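You operate a simulated robot arm through the tools that you are given. There is no shell and no other tool. Be economical: measure what you need, move in short steps, check, and stop when the job is done.

The job below is to be done with a simulated robot arm. You get a single attempt, and the scene is never put back.

TASK
Fetch the red candle and stand it on the orange saucer.

Only the result counts: the job must be done as asked and must still hold three seconds after the hand-in. Knocking over, shifting, dropping, spilling or breaking anything else fails it.

THE ROBOT
A 7-joint arm with a two-finger parallel gripper, fixed in place. Base frame: the origin is at the foot of the arm, x ahead of it, y to its left, z up; the work surface is at about z = 1. Lengths are in mm, angles in degrees, forces in N, time in s.
With the tool pointing down near the work surface it reaches from about 240 to 620 mm from the base axis. Its first joint turns from -66.0 to 66.0 degrees. Payload 2.6 kg.
The tool frame sits at the grasp point between the pads (the TCP): z along the fingers, y along the line on which they close. The tips reach 30 mm beyond it. The gripper opens to 94 mm. The fingers are 28 mm wide and 10 mm thick; the gripper's body (50 by 96 mm) begins 55 mm behind the TCP.
Orientation is that of the tool frame in the base frame, as a unit quaternion [x, y, z, w]. With the fingers straight down and closing along the base's y, the tool's x points along the base's -x, its y along +y and its z along -z.

THE INTERFACE
- The arm moves only by the tool play_rows. Its arguments are lists of equal length, an entry for each row: "angular": the turn, a rotation vector about the tool's x, y, z in units of 8 degrees (1.0 is 8 degrees), a list of three; "dp": the shift along the tool's x, y, z in units of 20 mm (1.0 is 20 mm), a list of three; "hand": the finger opening in mm, from 0 to 94. In form: {"angular": [[rx, ry, rz], ...], "dp": [[x, y, z], ...], "hand": [hand, ...]}. A call has 1 to 8 rows; each row shifts and turns the commanded pose from where the row before left it, along the tool's axes as they then stand. A call with a number of a shift or a turn outside -1 to 1 is refused whole. Each row takes 0.2 s and may step no farther than 50 mm and 8.6 degrees from the row before; otherwise, or with a gripper value out of range, the whole call is refused. A pose out of reach is approached as far as the arm can. The call stops where the force on the tool passes 40 N (or 10 N more than at its start, if that is more) or the arm is blocked; 0.2 s more then pass. The fingers move at their own pace (about 72 mm/s each) and stop on an object; they squeeze with about 23 N. The grip force told is the motor's: it shows also when the fingers shut on nothing. Time passes only in rows, and 0.2 s behind the last, so rows that do not move let the fingers close. The reply holds the time, the measured pose of the TCP, the force on the tool along the base axes, the opening and the grip force, in the units named above and with some noise.
- Cameras (640 x 400 px; columns grow to the right, rows downward): "scene" is fixed at [43.6, 446.8, 553.9]; the picture's right is [-0.64, -0.77, 0.00], its down [-0.51, 0.42, -0.75] and it looks along [0.58, -0.47, -0.67] (base axes); focal length 248 px, centre (320, 200). "wrist" rides on the gripper at [76, 14, -103] in the tool frame; the picture's right is [-0.18, 0.98, 0.00], its down [-0.75, -0.14, -0.64] and it looks along [-0.63, -0.12, 0.77] (tool axes); focal length 243 px, centre (320, 200). There is no depth. A picture from a camera that has moved, and an enlarged one, comes with that camera's place and axes in the base frame and with its lens.
- get_image(camera): a new picture of that camera. No time passes.
- zoom(camera, box): a new picture of the part [left, top, right, bottom] of that camera's present view, enlarged. No time passes.
- sign_off(): hands the job in; it is judged then, once.

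Go step by step. Nothing tells you positions but the pictures and the camera data: compare them with the known pose of the tool, close in by small moves and look again before you grip or let go. The budget is 90 turns and 42 pictures, counting those below and the enlarged ones. Unless the task says otherwise, let go and move clear before handing in, and close with one line.

The tools are called after "Emit:" as name(argument=value, ...) on one line, values as JSON. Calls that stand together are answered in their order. play_rows: Moves the arm, as the interface text tells. Its arguments: {"type":"object","properties":{"angular":{"type":"array","items":{"type":"array","items":{"type":"number"}}},"dp":{"type":"array","items":{"type":"array","items":{"type":"number"}}},"hand":{"type":"array","items":{"type":"number"}}},"required":["angular","dp","hand"]} The other tools are called the same way: get_image (camera) takes a picture; zoom (camera, box) takes an enlarged picture of a part of a camera's view; sign_off () hands the job in.

At the start:

```text
time: 0.0
tool_pos: [374.4, 50.2, 354.9]
tool_rot: [-0.001, 1.0, 0.0, 0.0]
wrist_force: [0.5, -0.8, -0.5]
grip_width: 94.1
grasp_force: 0.1
```

scene: 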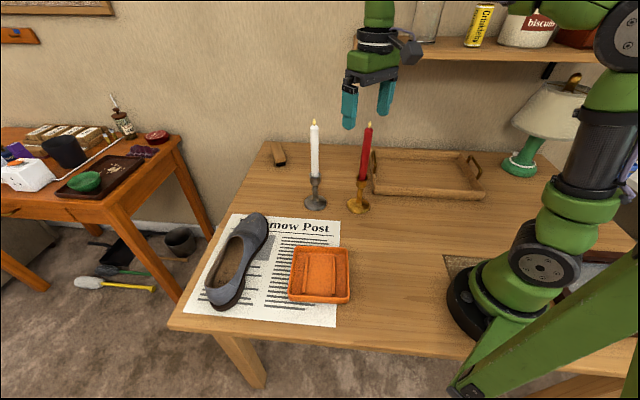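
wrist: 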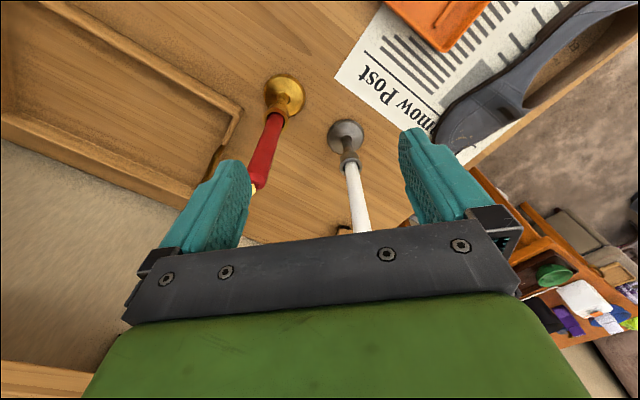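

I see a red candle in a brass holder near (418, -14) and the orange dish near (306, 235), with a white candle beside the red one. I'll look closer at both.

Emit:
zoom(camera="scene", box=[280, 100, 420, 220])

Emit:
zoom(camera="scene", box=[190, 200, 370, 340])

Emit:
zoom(camera="wrist", box=[200, 0, 480, 240])

```text
3.33 times, centred on (350, 160) of scene
camera zoom: at [43.6, 446.8, 553.9], right [-0.64, -0.77, 0.0], down [-0.51, 0.42, -0.75], along [0.58, -0.47, -0.67], focal length 827 px, centre (220, 333)
```

zoom: 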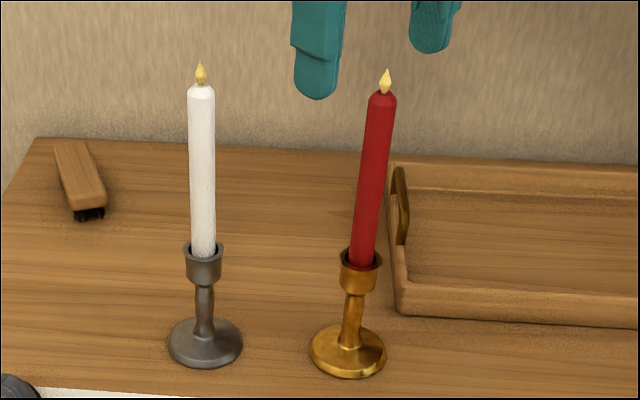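

```text
2.86 times, centred on (280, 270) of scene
camera zoom: at [43.6, 446.8, 553.9], right [-0.64, -0.77, 0.0], down [-0.51, 0.42, -0.75], along [0.58, -0.47, -0.67], focal length 709 px, centre (434, 0)
```

zoom: 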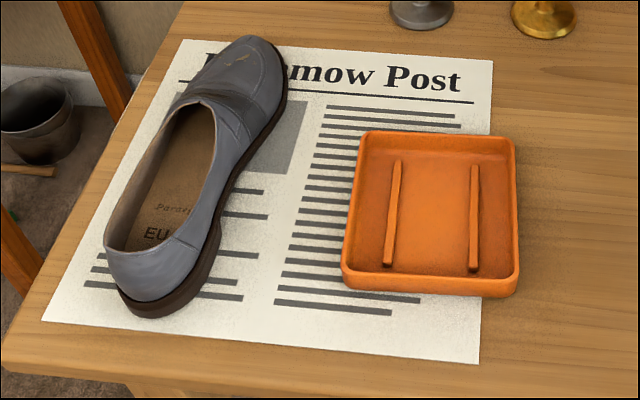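

```text
1.67 times, centred on (340, 120) of wrist
camera zoom: at [296.4, 62.7, 456.4], right [0.18, 0.98, 0.0], down [0.75, -0.14, 0.64], along [0.63, -0.12, -0.77], focal length 404 px, centre (287, 333)
```

zoom: 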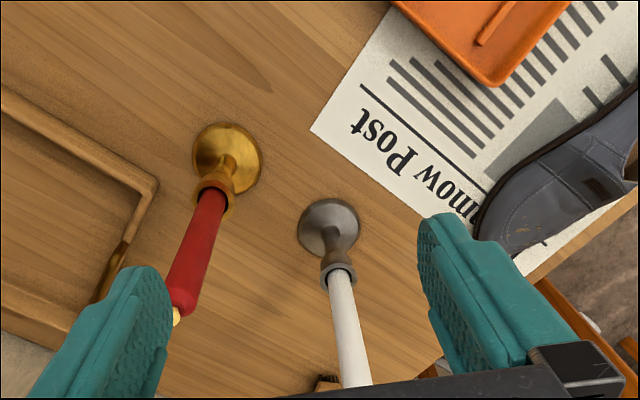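

The red candle stands upright in a brass holder at about (419, -22), with its flame top near z ≈ 288. I'll move above it at the present height, which is clear of it, and check the alignment.

Emit:
play_rows(angular=[[0, 0, 0], [0, 0, 0], [0, 0, 0], [0, 0, 0], [0, 0, 0]], dp=[[-0.56, -0.9, 0], [-0.56, -0.9, 0], [-0.56, -0.9, 0], [-0.56, -0.9, 0], [0, 0, 0]], hand=[94, 94, 94, 94, 94])

Emit:
get_image(camera="wrist")

Emit:
get_image(camera="scene")

```text
time: 1.2
tool_pos: [418.4, -22.0, 355.8]
tool_rot: [-0.001, 1.0, 0.0, 0.0]
wrist_force: [0.8, -0.4, -0.6]
grip_width: 93.9
grasp_force: 0.1
```

```text
36 pictures are left
camera wrist: at [341.6, -9.4, 456.7], right [0.18, 0.98, 0.0], down [0.75, -0.14, 0.64], along [0.63, -0.12, -0.77], focal length 243 px, centre (320, 200)
```

wrist: 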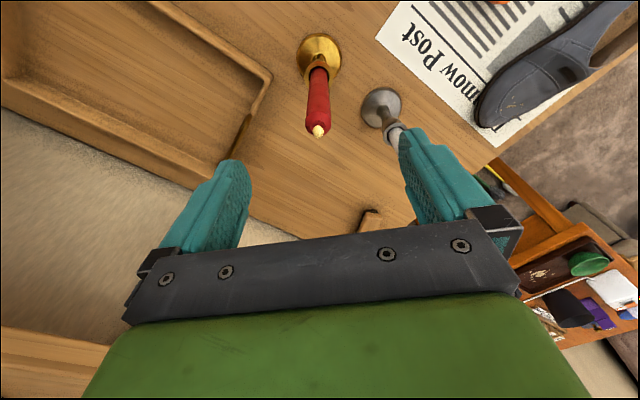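

```text
35 pictures are left
```

scene: 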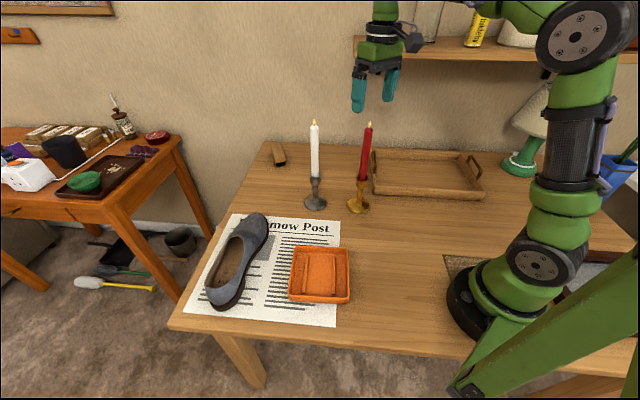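

The flame tip comes out near (416, -25, 283), so I'm about 3 mm off. I'll correct that and descend with the fingers straddling the candle, then check.

Emit:
play_rows(angular=[[0, 0, 0], [0, 0, 0], [0, 0, 0], [0, 0, 0]], dp=[[0.08, -0.15, 0.5], [0, 0, 1], [0, 0, 1], [0, 0, 0.5]], hand=[94, 94, 94, 94])

Emit:
get_image(camera="wrist")

Emit:
zoom(camera="scene", box=[280, 40, 440, 220])

```text
time: 2.2
tool_pos: [415.3, -25.4, 295.3]
tool_rot: [-0.001, 1.0, 0.0, 0.0]
wrist_force: [0.4, 0.3, 0.5]
grip_width: 93.9
grasp_force: 0.1
```

```text
34 pictures are left
camera wrist: at [339.4, -12.3, 396.6], right [0.18, 0.98, 0.0], down [0.75, -0.14, 0.64], along [0.63, -0.12, -0.77], focal length 243 px, centre (320, 200)
```

wrist: 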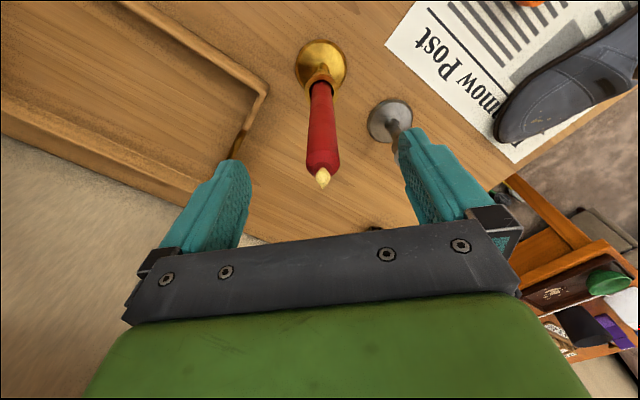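

```text
2.22 times, centred on (360, 130) of scene
camera zoom: at [43.6, 446.8, 553.9], right [-0.64, -0.77, 0.0], down [-0.51, 0.42, -0.75], along [0.58, -0.47, -0.67], focal length 552 px, centre (231, 356)
```

zoom: 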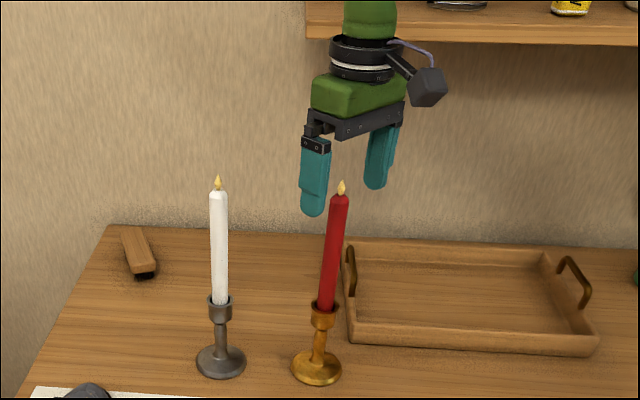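

The candle is centred between the fingers and its tip is at z ≈ 290. I'll descend to z ≈ 252 and look before closing.

Emit:
play_rows(angular=[[0, 0, 0], [0, 0, 0], [0, 0, 0], [0, 0, 0], [0, 0, 0]], dp=[[-0.04, 0, 0.55], [0, 0, 0.55], [0, 0, 0.55], [0, 0, 0.55], [0, 0, 0]], hand=[94, 94, 94, 94, 94])

Emit:
get_image(camera="wrist")

Emit:
zoom(camera="scene", box=[300, 60, 440, 220])

```text
time: 3.4
tool_pos: [415.8, -26.2, 251.3]
tool_rot: [0.001, 1.0, -0.001, -0.001]
wrist_force: [-0.5, -0.9, 0.0]
grip_width: 94.0
grasp_force: 0.1
```

```text
32 pictures are left
camera wrist: at [340.6, -12.2, 352.7], right [0.18, 0.98, 0.0], down [0.75, -0.14, 0.64], along [0.63, -0.12, -0.77], focal length 243 px, centre (320, 200)
```

wrist: 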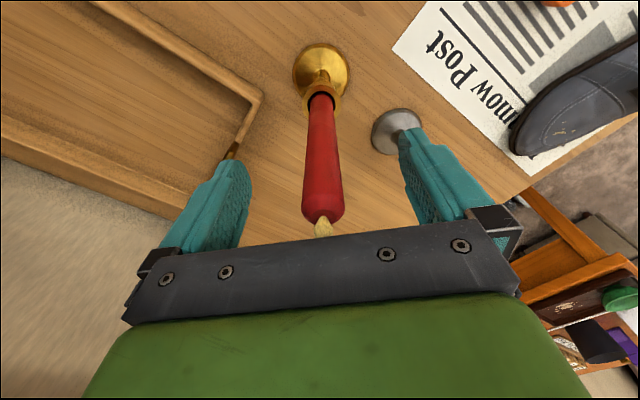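

```text
2.50 times, centred on (370, 140) of scene
camera zoom: at [43.6, 446.8, 553.9], right [-0.64, -0.77, 0.0], down [-0.51, 0.42, -0.75], along [0.58, -0.47, -0.67], focal length 620 px, centre (195, 350)
```

zoom: 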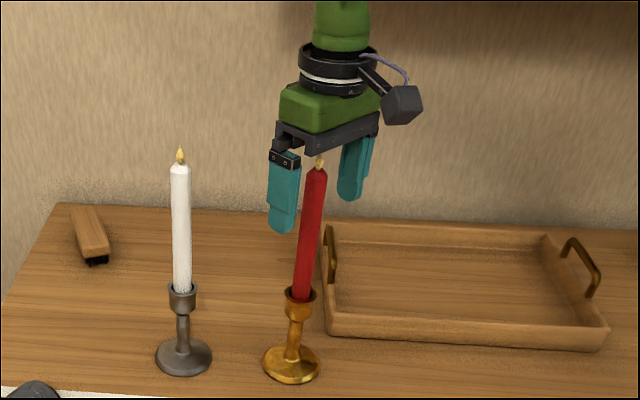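

The candle sits centred at (416, -26), matching the tool. I'll close gently.

Emit:
play_rows(angular=[[0, 0, 0], [0, 0, 0], [0, 0, 0], [0, 0, 0], [0, 0, 0], [0, 0, 0]], dp=[[0, 0, 0], [0, 0, 0], [0, 0, 0], [0, 0, 0], [0, 0, 0], [0, 0, 0]], hand=[70, 50, 35, 28, 20, 10])

Emit:
get_image(camera="wrist")

```text
time: 4.8
tool_pos: [417.1, -25.2, 252.1]
tool_rot: [-0.001, 1.0, 0.0, 0.0]
wrist_force: [0.7, -0.3, -0.6]
grip_width: 20.3
grasp_force: 23.1
```

```text
30 pictures are left
camera wrist: at [340.6, -12.2, 353.1], right [0.18, 0.98, 0.0], down [0.75, -0.14, 0.64], along [0.63, -0.12, -0.77], focal length 243 px, centre (320, 200)
```

wrist: 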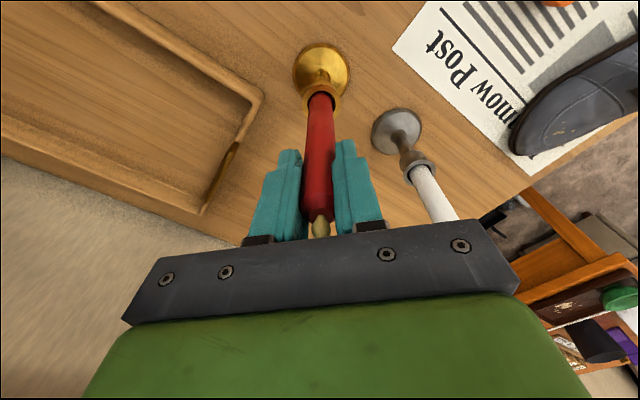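

The grip holds at 20 mm. I'll lift 12 mm slowly to see whether the holder comes along with the candle.

Emit:
play_rows(angular=[[0, 0, 0], [0, 0, 0], [0, 0, 0], [0, 0, 0]], dp=[[0, 0, -0.2], [0, 0, -0.2], [0, 0, -0.2], [0, 0, 0]], hand=[10, 10, 10, 10])

Emit:
zoom(camera="scene", box=[300, 100, 420, 220])

```text
time: 5.8
tool_pos: [416.2, -26.8, 263.3]
tool_rot: [-0.001, 1.0, 0.0, 0.0]
wrist_force: [-0.5, -0.6, 0.5]
grip_width: 20.5
grasp_force: 23.1
```

```text
3.33 times, centred on (360, 160) of scene
camera zoom: at [43.6, 446.8, 553.9], right [-0.64, -0.77, 0.0], down [-0.51, 0.42, -0.75], along [0.58, -0.47, -0.67], focal length 827 px, centre (187, 333)
```

zoom: 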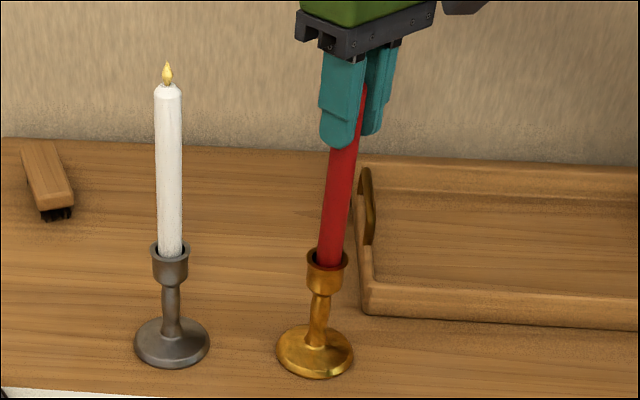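

The holder stayed put while the candle slid up, so the candle is a separate piece. I'll lift it straight out of the socket, then look.

Emit:
play_rows(angular=[[0, 0, 0], [0, 0, 0], [0, 0, 0], [0, 0, 0], [0, 0, 0], [0, 0, 0], [0, 0, 0]], dp=[[0, 0, -0.5], [0, 0, -0.5], [0, 0, -0.8], [0, 0, -0.8], [0, 0, -0.9], [0, 0, -0.9], [0, 0, 0]], hand=[10, 10, 10, 10, 10, 10, 10])

Emit:
zoom(camera="scene", box=[290, 40, 430, 220])

Emit:
get_image(camera="wrist")

```text
time: 7.4
tool_pos: [416.7, -25.4, 349.2]
tool_rot: [0.0, 1.0, 0.0, 0.0]
wrist_force: [0.2, 0.1, -0.2]
grip_width: 20.4
grasp_force: 23.6
```

```text
2.22 times, centred on (360, 130) of scene
camera zoom: at [43.6, 446.8, 553.9], right [-0.64, -0.77, 0.0], down [-0.51, 0.42, -0.75], along [0.58, -0.47, -0.67], focal length 552 px, centre (231, 356)
```

zoom: 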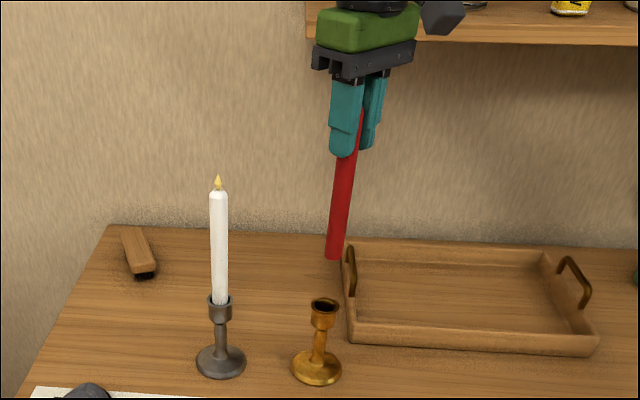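

```text
27 pictures are left
camera wrist: at [340.5, -12.6, 452.5], right [0.18, 0.98, 0.0], down [0.75, -0.14, 0.64], along [0.63, -0.12, -0.77], focal length 243 px, centre (320, 200)
```

wrist: 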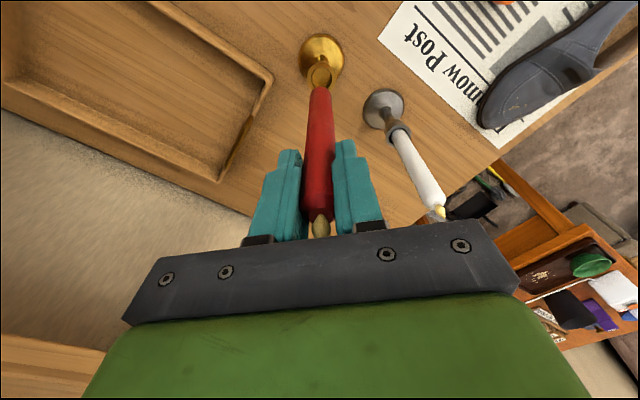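

The candle hangs straight, its bottom about 161 mm below the tool, and the holder is undisturbed. I'll carry it over the dish, whose flat centre I take to be near (305, 238).

Emit:
play_rows(angular=[[0, 0, 0], [0, 0, 0], [0, 0, 0], [0, 0, 0], [0, 0, 0], [0, 0, 0], [0, 0, 0], [0, 0, 0]], dp=[[0.2, 0.5, 0], [0.4, 0.9, 0], [0.4, 0.95, 0], [0.4, 0.95, 0], [0.4, 0.95, 0], [0.4, 0.95, 0], [0.4, 0.95, 0], [0.4, 0.95, 0]], hand=[10, 10, 10, 10, 10, 10, 10, 10])

Emit:
play_rows(angular=[[0, 0, 0], [0, 0, 0], [0, 0, 0], [0, 0, 0], [0, 0, 0], [0, 0, 0], [0, 0, 0], [0, 0, 0]], dp=[[0.4, 0.95, 0], [0.4, 0.95, 0], [0.4, 0.95, 0], [0.4, 0.95, 0], [0.4, 0.95, 0], [0.4, 0.8, 0], [0.2, 0.55, 0], [0, 0, 0]], hand=[10, 10, 10, 10, 10, 10, 10, 10])

Emit:
get_image(camera="scene")

Emit:
get_image(camera="wrist")

```text
time: 9.2
tool_pos: [356.9, 116.7, 350.9]
tool_rot: [0.0, 1.0, 0.0, 0.0]
wrist_force: [0.3, 0.5, -1.2]
grip_width: 20.2
grasp_force: 22.8
```

```text
time: 11.0
tool_pos: [304.4, 238.7, 351.9]
tool_rot: [-0.001, 1.0, 0.001, 0.0]
wrist_force: [-0.2, 0.4, -0.3]
grip_width: 20.3
grasp_force: 23.3
```

```text
26 pictures are left
```

scene: 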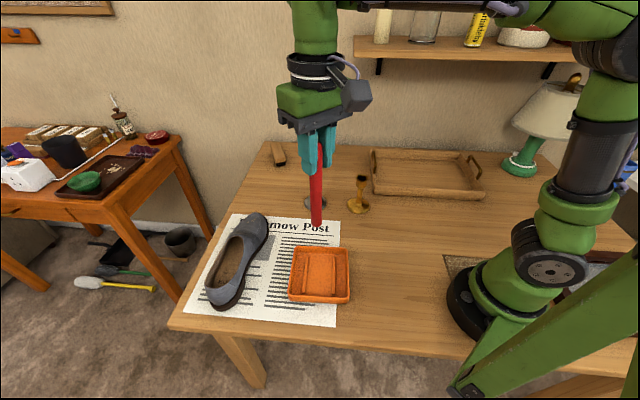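

```text
25 pictures are left
camera wrist: at [228.4, 251.7, 452.8], right [0.18, 0.98, 0.0], down [0.75, -0.14, 0.64], along [0.63, -0.12, -0.77], focal length 243 px, centre (320, 200)
```

wrist: 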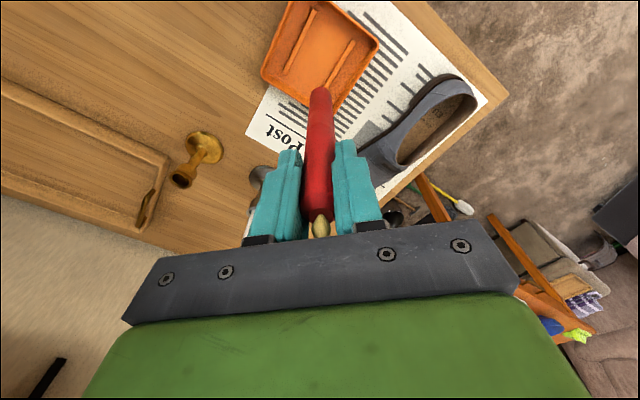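

I'm above the dish. I'll zoom in for its precise centre.

Emit:
zoom(camera="wrist", box=[240, 0, 400, 120])

Emit:
zoom(camera="scene", box=[260, 200, 380, 320])

```text
3.33 times, centred on (320, 60) of wrist
camera zoom: at [228.4, 251.7, 452.8], right [0.18, 0.98, 0.0], down [0.75, -0.14, 0.64], along [0.63, -0.12, -0.77], focal length 809 px, centre (320, 667)
```

zoom: 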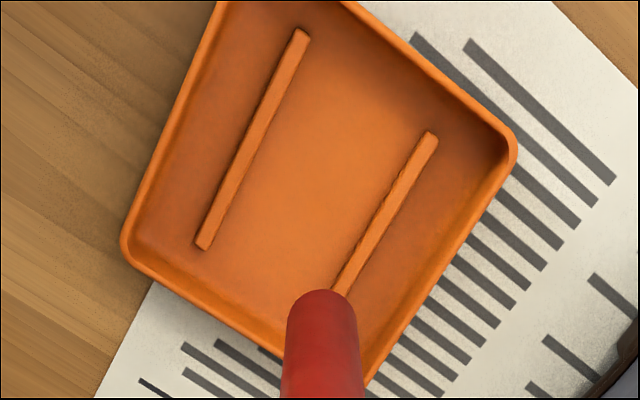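

```text
3.33 times, centred on (320, 260) of scene
camera zoom: at [43.6, 446.8, 553.9], right [-0.64, -0.77, 0.0], down [-0.51, 0.42, -0.75], along [0.58, -0.47, -0.67], focal length 827 px, centre (320, 0)
```

zoom: 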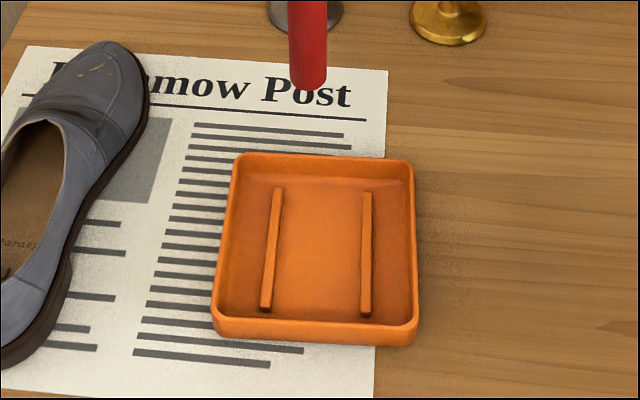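

The dish centre comes to about (303, 235) from both cameras, and the gap between the ridges is wide. I'll adjust and lower to about 25 mm above the floor.

Emit:
play_rows(angular=[[0, 0, 0], [0, 0, 0], [0, 0, 0], [0, 0, 0], [0, 0, 0], [0, 0, 0], [0, 0, 0], [0, 0, 0]], dp=[[0.07, -0.18, 0.7], [0, 0, 1], [0, 0, 1], [0, 0, 1], [0, 0, 1], [0, 0, 1], [0, 0, 0.9], [0, 0, 0.6]], hand=[10, 10, 10, 10, 10, 10, 10, 10])

Emit:
play_rows(angular=[[0, 0, 0], [0, 0, 0], [0, 0, 0]], dp=[[0, 0, 0.5], [0, 0, 0.3], [0, 0, 0]], hand=[10, 10, 10])

Emit:
zoom(camera="scene", box=[240, 140, 400, 320])

Emit:
get_image(camera="wrist")

```text
time: 12.8
tool_pos: [303.5, 234.1, 205.2]
tool_rot: [0.0, 1.0, 0.001, 0.001]
wrist_force: [0.4, -0.4, -0.1]
grip_width: 20.2
grasp_force: 23.3
```

```text
time: 13.6
tool_pos: [303.1, 235.7, 190.6]
tool_rot: [-0.001, 1.0, 0.0, 0.001]
wrist_force: [-0.2, 0.2, -0.7]
grip_width: 20.3
grasp_force: 23.3
```

```text
2.22 times, centred on (320, 230) of scene
camera zoom: at [43.6, 446.8, 553.9], right [-0.64, -0.77, 0.0], down [-0.51, 0.42, -0.75], along [0.58, -0.47, -0.67], focal length 552 px, centre (320, 133)
```

zoom: 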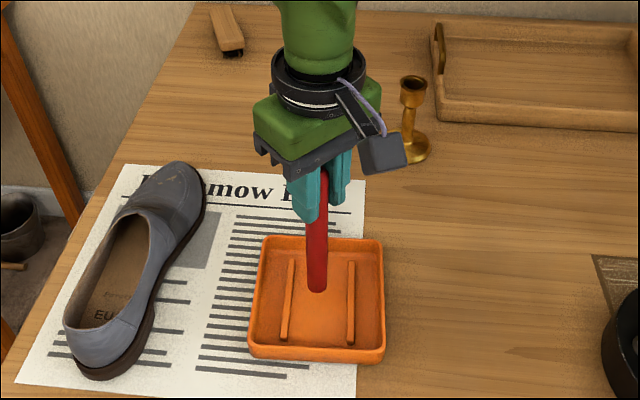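

```text
21 pictures are left
camera wrist: at [227.0, 248.0, 292.4], right [0.18, 0.98, 0.0], down [0.75, -0.14, 0.64], along [0.63, -0.12, -0.77], focal length 243 px, centre (320, 200)
```

wrist: 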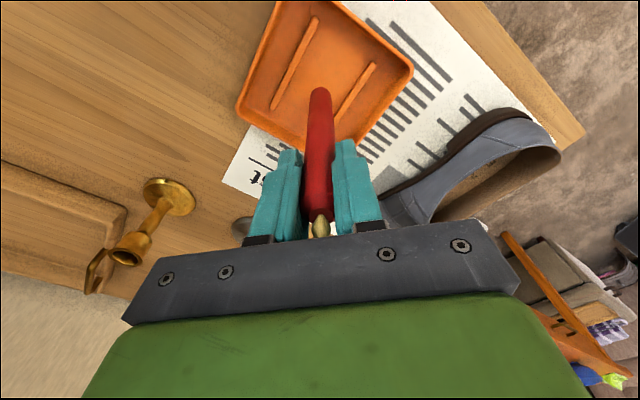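

The candle hangs over the dish between the ridges, about 25 mm up. I'll lower it in small steps and watch the force.

Emit:
play_rows(angular=[[0, 0, 0], [0, 0, 0], [0, 0, 0], [0, 0, 0], [0, 0, 0]], dp=[[0, 0, 0.25], [0, 0, 0.25], [0, 0, 0.2], [0, 0, 0.1], [0, 0, 0]], hand=[10, 10, 10, 10, 10])

Emit:
play_rows(angular=[[0, 0, 0], [0, 0, 0]], dp=[[0, 0, 0.1], [0, 0, 0]], hand=[10, 10])

Emit:
zoom(camera="scene", box=[270, 200, 370, 320])

```text
time: 14.8
tool_pos: [304.2, 234.6, 175.0]
tool_rot: [0.0, 1.0, 0.0, 0.0]
wrist_force: [-0.5, 0.6, -0.6]
grip_width: 20.8
grasp_force: 23.1
```

```text
time: 15.4
tool_pos: [303.7, 234.7, 173.7]
tool_rot: [0.0, 1.0, 0.0, 0.0]
wrist_force: [-0.6, -0.1, -0.5]
grip_width: 20.1
grasp_force: 23.0
```

```text
3.33 times, centred on (320, 260) of scene
camera zoom: at [43.6, 446.8, 553.9], right [-0.64, -0.77, 0.0], down [-0.51, 0.42, -0.75], along [0.58, -0.47, -0.67], focal length 827 px, centre (320, 0)
```

zoom: 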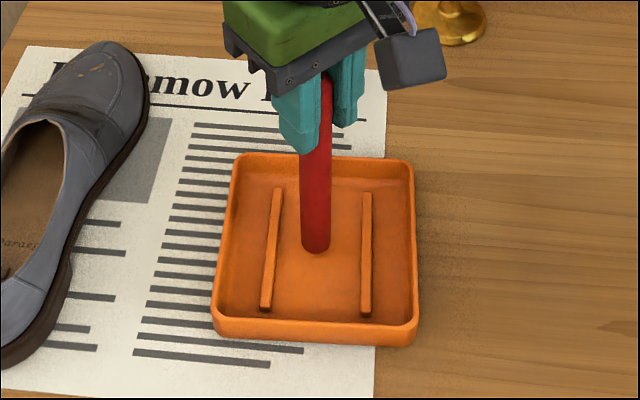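

No contact yet. I'll continue down in 1.5 mm steps.

Emit:
play_rows(angular=[[0, 0, 0], [0, 0, 0]], dp=[[0, 0, 0.1], [0, 0, 0]], hand=[10, 10])

Emit:
play_rows(angular=[[0, 0, 0], [0, 0, 0]], dp=[[0, 0, 0.075], [0, 0, 0]], hand=[10, 10])

Emit:
play_rows(angular=[[0, 0, 0], [0, 0, 0]], dp=[[0, 0, 0.075], [0, 0, 0]], hand=[10, 10])

```text
time: 16.0
tool_pos: [303.3, 234.3, 169.6]
tool_rot: [0.0, 1.0, 0.001, 0.001]
wrist_force: [-0.1, 0.8, -0.5]
grip_width: 20.3
grasp_force: 23.0
```

```text
time: 16.6
tool_pos: [303.4, 234.7, 169.2]
tool_rot: [0.0, 1.0, 0.0, 0.001]
wrist_force: [-0.6, 0.1, -1.1]
grip_width: 20.4
grasp_force: 22.7
```

```text
time: 17.2
tool_pos: [304.2, 234.1, 167.9]
tool_rot: [-0.001, 1.0, 0.0, 0.0]
wrist_force: [0.4, -0.2, 0.1]
grip_width: 20.2
grasp_force: 22.8
```

Still no contact at z ≈ 168, so I'll keep stepping down.

Emit:
play_rows(angular=[[0, 0, 0], [0, 0, 0]], dp=[[0, 0, 0.075], [0, 0, 0]], hand=[10, 10])

Emit:
zoom(camera="scene", box=[290, 230, 350, 300])

```text
time: 17.8
tool_pos: [303.0, 234.9, 166.3]
tool_rot: [0.0, 1.0, 0.001, 0.0]
wrist_force: [0.2, 0.2, -0.5]
grip_width: 20.2
grasp_force: 22.7
```

```text
5.71 times, centred on (320, 265) of scene
camera zoom: at [43.6, 446.8, 553.9], right [-0.64, -0.77, 0.0], down [-0.51, 0.42, -0.75], along [0.58, -0.47, -0.67], focal length 1418 px, centre (320, -171)
```

zoom: 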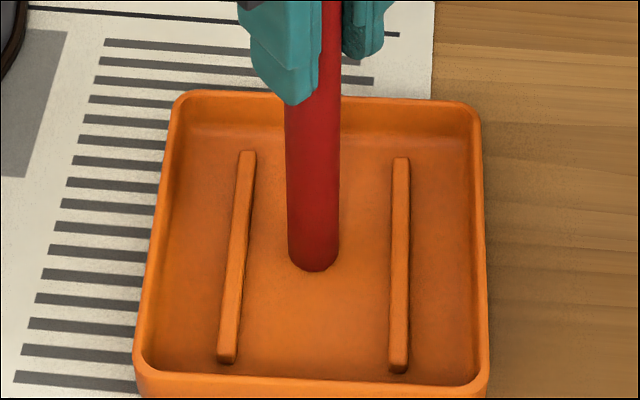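

The bottom is close to the floor but there's no force yet. I'll go on in 1 to 1.5 mm steps.

Emit:
play_rows(angular=[[0, 0, 0], [0, 0, 0]], dp=[[0, 0, 0.06], [0, 0, 0]], hand=[10, 10])

Emit:
play_rows(angular=[[0, 0, 0], [0, 0, 0]], dp=[[0, 0, 0.06], [0, 0, 0]], hand=[10, 10])

```text
time: 18.4
tool_pos: [303.5, 235.3, 166.5]
tool_rot: [0.0, 1.0, 0.001, 0.001]
wrist_force: [-0.9, -0.5, 9.1]
grip_width: 20.3
grasp_force: 23.4
```

```text
time: 19.0
tool_pos: [304.5, 235.3, 164.9]
tool_rot: [-0.001, 1.0, 0.001, 0.002]
wrist_force: [-0.4, -0.1, 17.9]
grip_width: 20.4
grasp_force: 22.7
```

The candle is on the floor, with 18 N of push. I'll ease back about 2.2 mm to leave only light contact.

Emit:
play_rows(angular=[[0, 0, 0], [0, 0, 0]], dp=[[0, 0, -0.1], [0, 0, 0]], hand=[10, 10])

Emit:
zoom(camera="scene", box=[260, 180, 380, 320])

```text
time: 19.6
tool_pos: [302.2, 233.7, 165.4]
tool_rot: [0.0, 1.0, -0.001, -0.002]
wrist_force: [0.5, 0.2, -0.4]
grip_width: 20.4
grasp_force: 23.0
```

```text
2.86 times, centred on (320, 250) of scene
camera zoom: at [43.6, 446.8, 553.9], right [-0.64, -0.77, 0.0], down [-0.51, 0.42, -0.75], along [0.58, -0.47, -0.67], focal length 709 px, centre (320, 57)
```

zoom: 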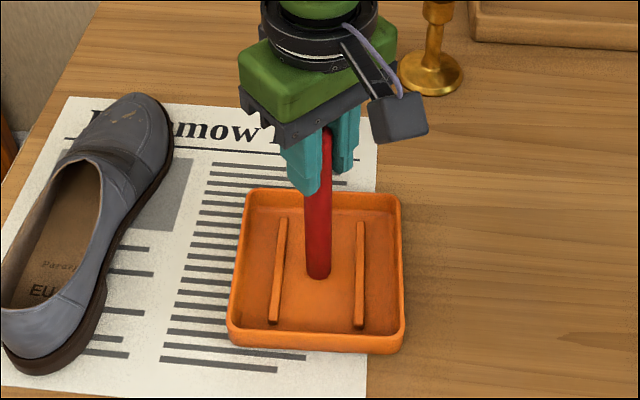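

The force is now about zero. I'll go back down 0.5 mm for light contact and check it.

Emit:
play_rows(angular=[[0, 0, 0], [0, 0, 0]], dp=[[0, 0, 0.025], [0, 0, 0]], hand=[10, 10])

```text
time: 20.2
tool_pos: [302.4, 234.4, 165.4]
tool_rot: [0.0, 1.0, 0.001, 0.0]
wrist_force: [0.6, 0.5, -1.6]
grip_width: 20.5
grasp_force: 22.8
```

Emit:
play_rows(angular=[[0, 0, 0], [0, 0, 0]], dp=[[0, 0, 0.035], [0, 0, 0]], hand=[10, 10])

```text
time: 20.8
tool_pos: [303.5, 234.1, 165.2]
tool_rot: [0.001, 1.0, 0.0, 0.0]
wrist_force: [-0.1, 0.2, 1.2]
grip_width: 20.4
grasp_force: 23.1
```

There's light contact at about 1–2 N. I'll open the fingers slowly so they part evenly, then look.

Emit:
play_rows(angular=[[0, 0, 0], [0, 0, 0], [0, 0, 0], [0, 0, 0], [0, 0, 0], [0, 0, 0], [0, 0, 0], [0, 0, 0]], dp=[[0, 0, 0], [0, 0, 0], [0, 0, 0], [0, 0, 0], [0, 0, 0], [0, 0, 0], [0, 0, 0], [0, 0, 0]], hand=[20, 21, 22, 24, 28, 34, 42, 52])

Emit:
get_image(camera="wrist")

Emit:
zoom(camera="scene", box=[260, 160, 380, 320])

```text
time: 22.6
tool_pos: [303.6, 234.9, 164.4]
tool_rot: [0.001, 1.0, 0.0, 0.0]
wrist_force: [0.2, 0.5, -0.8]
grip_width: 52.1
grasp_force: 0.1
```

```text
17 pictures are left
camera wrist: at [226.8, 247.9, 266.7], right [0.18, 0.98, 0.0], down [0.75, -0.14, 0.64], along [0.63, -0.12, -0.77], focal length 243 px, centre (320, 200)
```

wrist: 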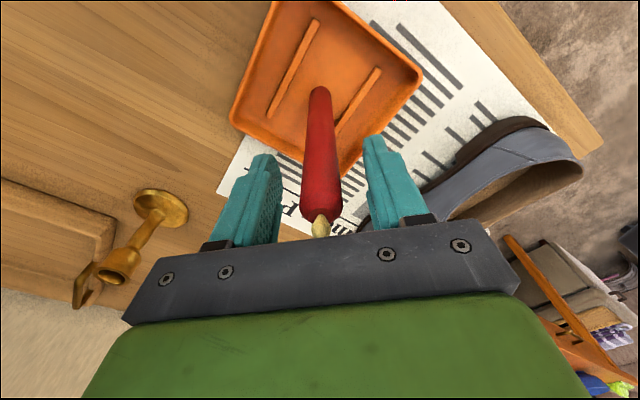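

```text
2.50 times, centred on (320, 240) of scene
camera zoom: at [43.6, 446.8, 553.9], right [-0.64, -0.77, 0.0], down [-0.51, 0.42, -0.75], along [0.58, -0.47, -0.67], focal length 620 px, centre (320, 100)
```

zoom: 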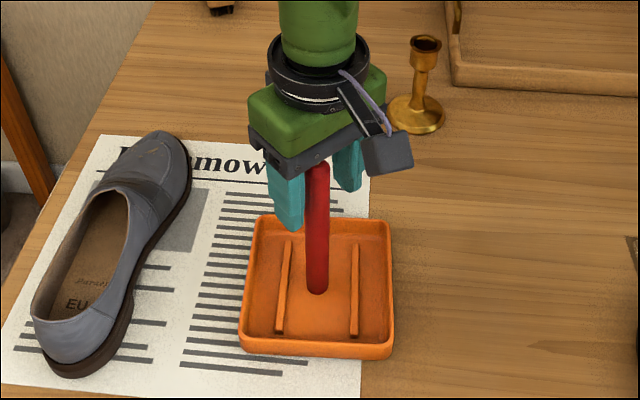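

The candle stands by itself, centred between the open fingers. I'll open a little more and rise straight up.

Emit:
play_rows(angular=[[0, 0, 0], [0, 0, 0], [0, 0, 0], [0, 0, 0], [0, 0, 0], [0, 0, 0], [0, 0, 0], [0, 0, 0]], dp=[[0, 0, 0], [0, 0, -0.3], [0, 0, -0.6], [0, 0, -0.9], [0, 0, -1], [0, 0, -1], [0, 0, -1], [0, 0, -1]], hand=[64, 70, 70, 70, 70, 70, 70, 70])

Emit:
play_rows(angular=[[0, 0, 0], [0, 0, 0], [0, 0, 0], [0, 0, 0], [0, 0, 0]], dp=[[0, 0, -1], [0, 0, -1], [0, 0, -0.5], [0, 0, 0], [0, 0, 0]], hand=[70, 70, 70, 70, 70])

Emit:
get_image(camera="scene")

Emit:
zoom(camera="scene", box=[260, 160, 380, 320])

```text
time: 24.4
tool_pos: [303.3, 234.7, 281.6]
tool_rot: [0.0, 1.0, 0.0, 0.0]
wrist_force: [-0.6, -0.6, 0.3]
grip_width: 69.9
grasp_force: 0.1
```

```text
time: 25.6
tool_pos: [303.6, 234.9, 330.8]
tool_rot: [-0.001, 1.0, 0.0, -0.001]
wrist_force: [-0.3, -1.0, 0.8]
grip_width: 69.8
grasp_force: 0.1
```

```text
15 pictures are left
```

scene: 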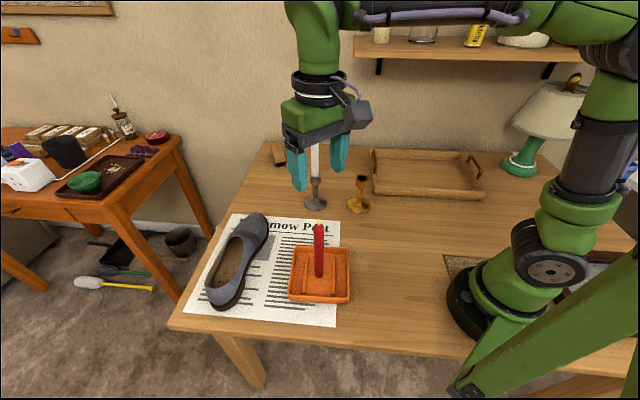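

```text
2.50 times, centred on (320, 240) of scene
camera zoom: at [43.6, 446.8, 553.9], right [-0.64, -0.77, 0.0], down [-0.51, 0.42, -0.75], along [0.58, -0.47, -0.67], focal length 620 px, centre (320, 100)
```

zoom: 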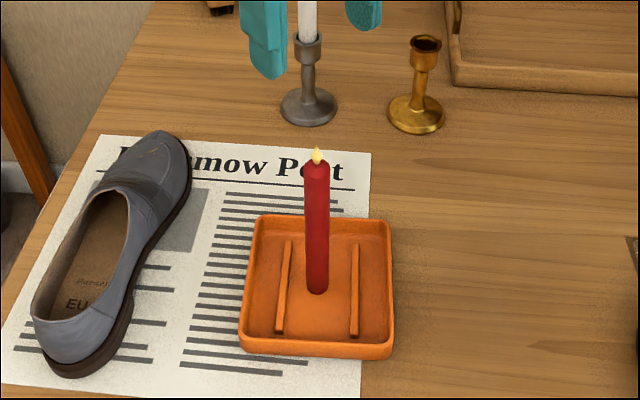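

The candle stands upright on the orange dish, the gripper is clear, and nothing else has moved. I'm handing in.

Emit:
sign_off()

```text
The job is handed in.
```

The red candle is standing upright on the orange saucer, out of its brass holder, which I left where it was along with everything else; I've handed the job in.
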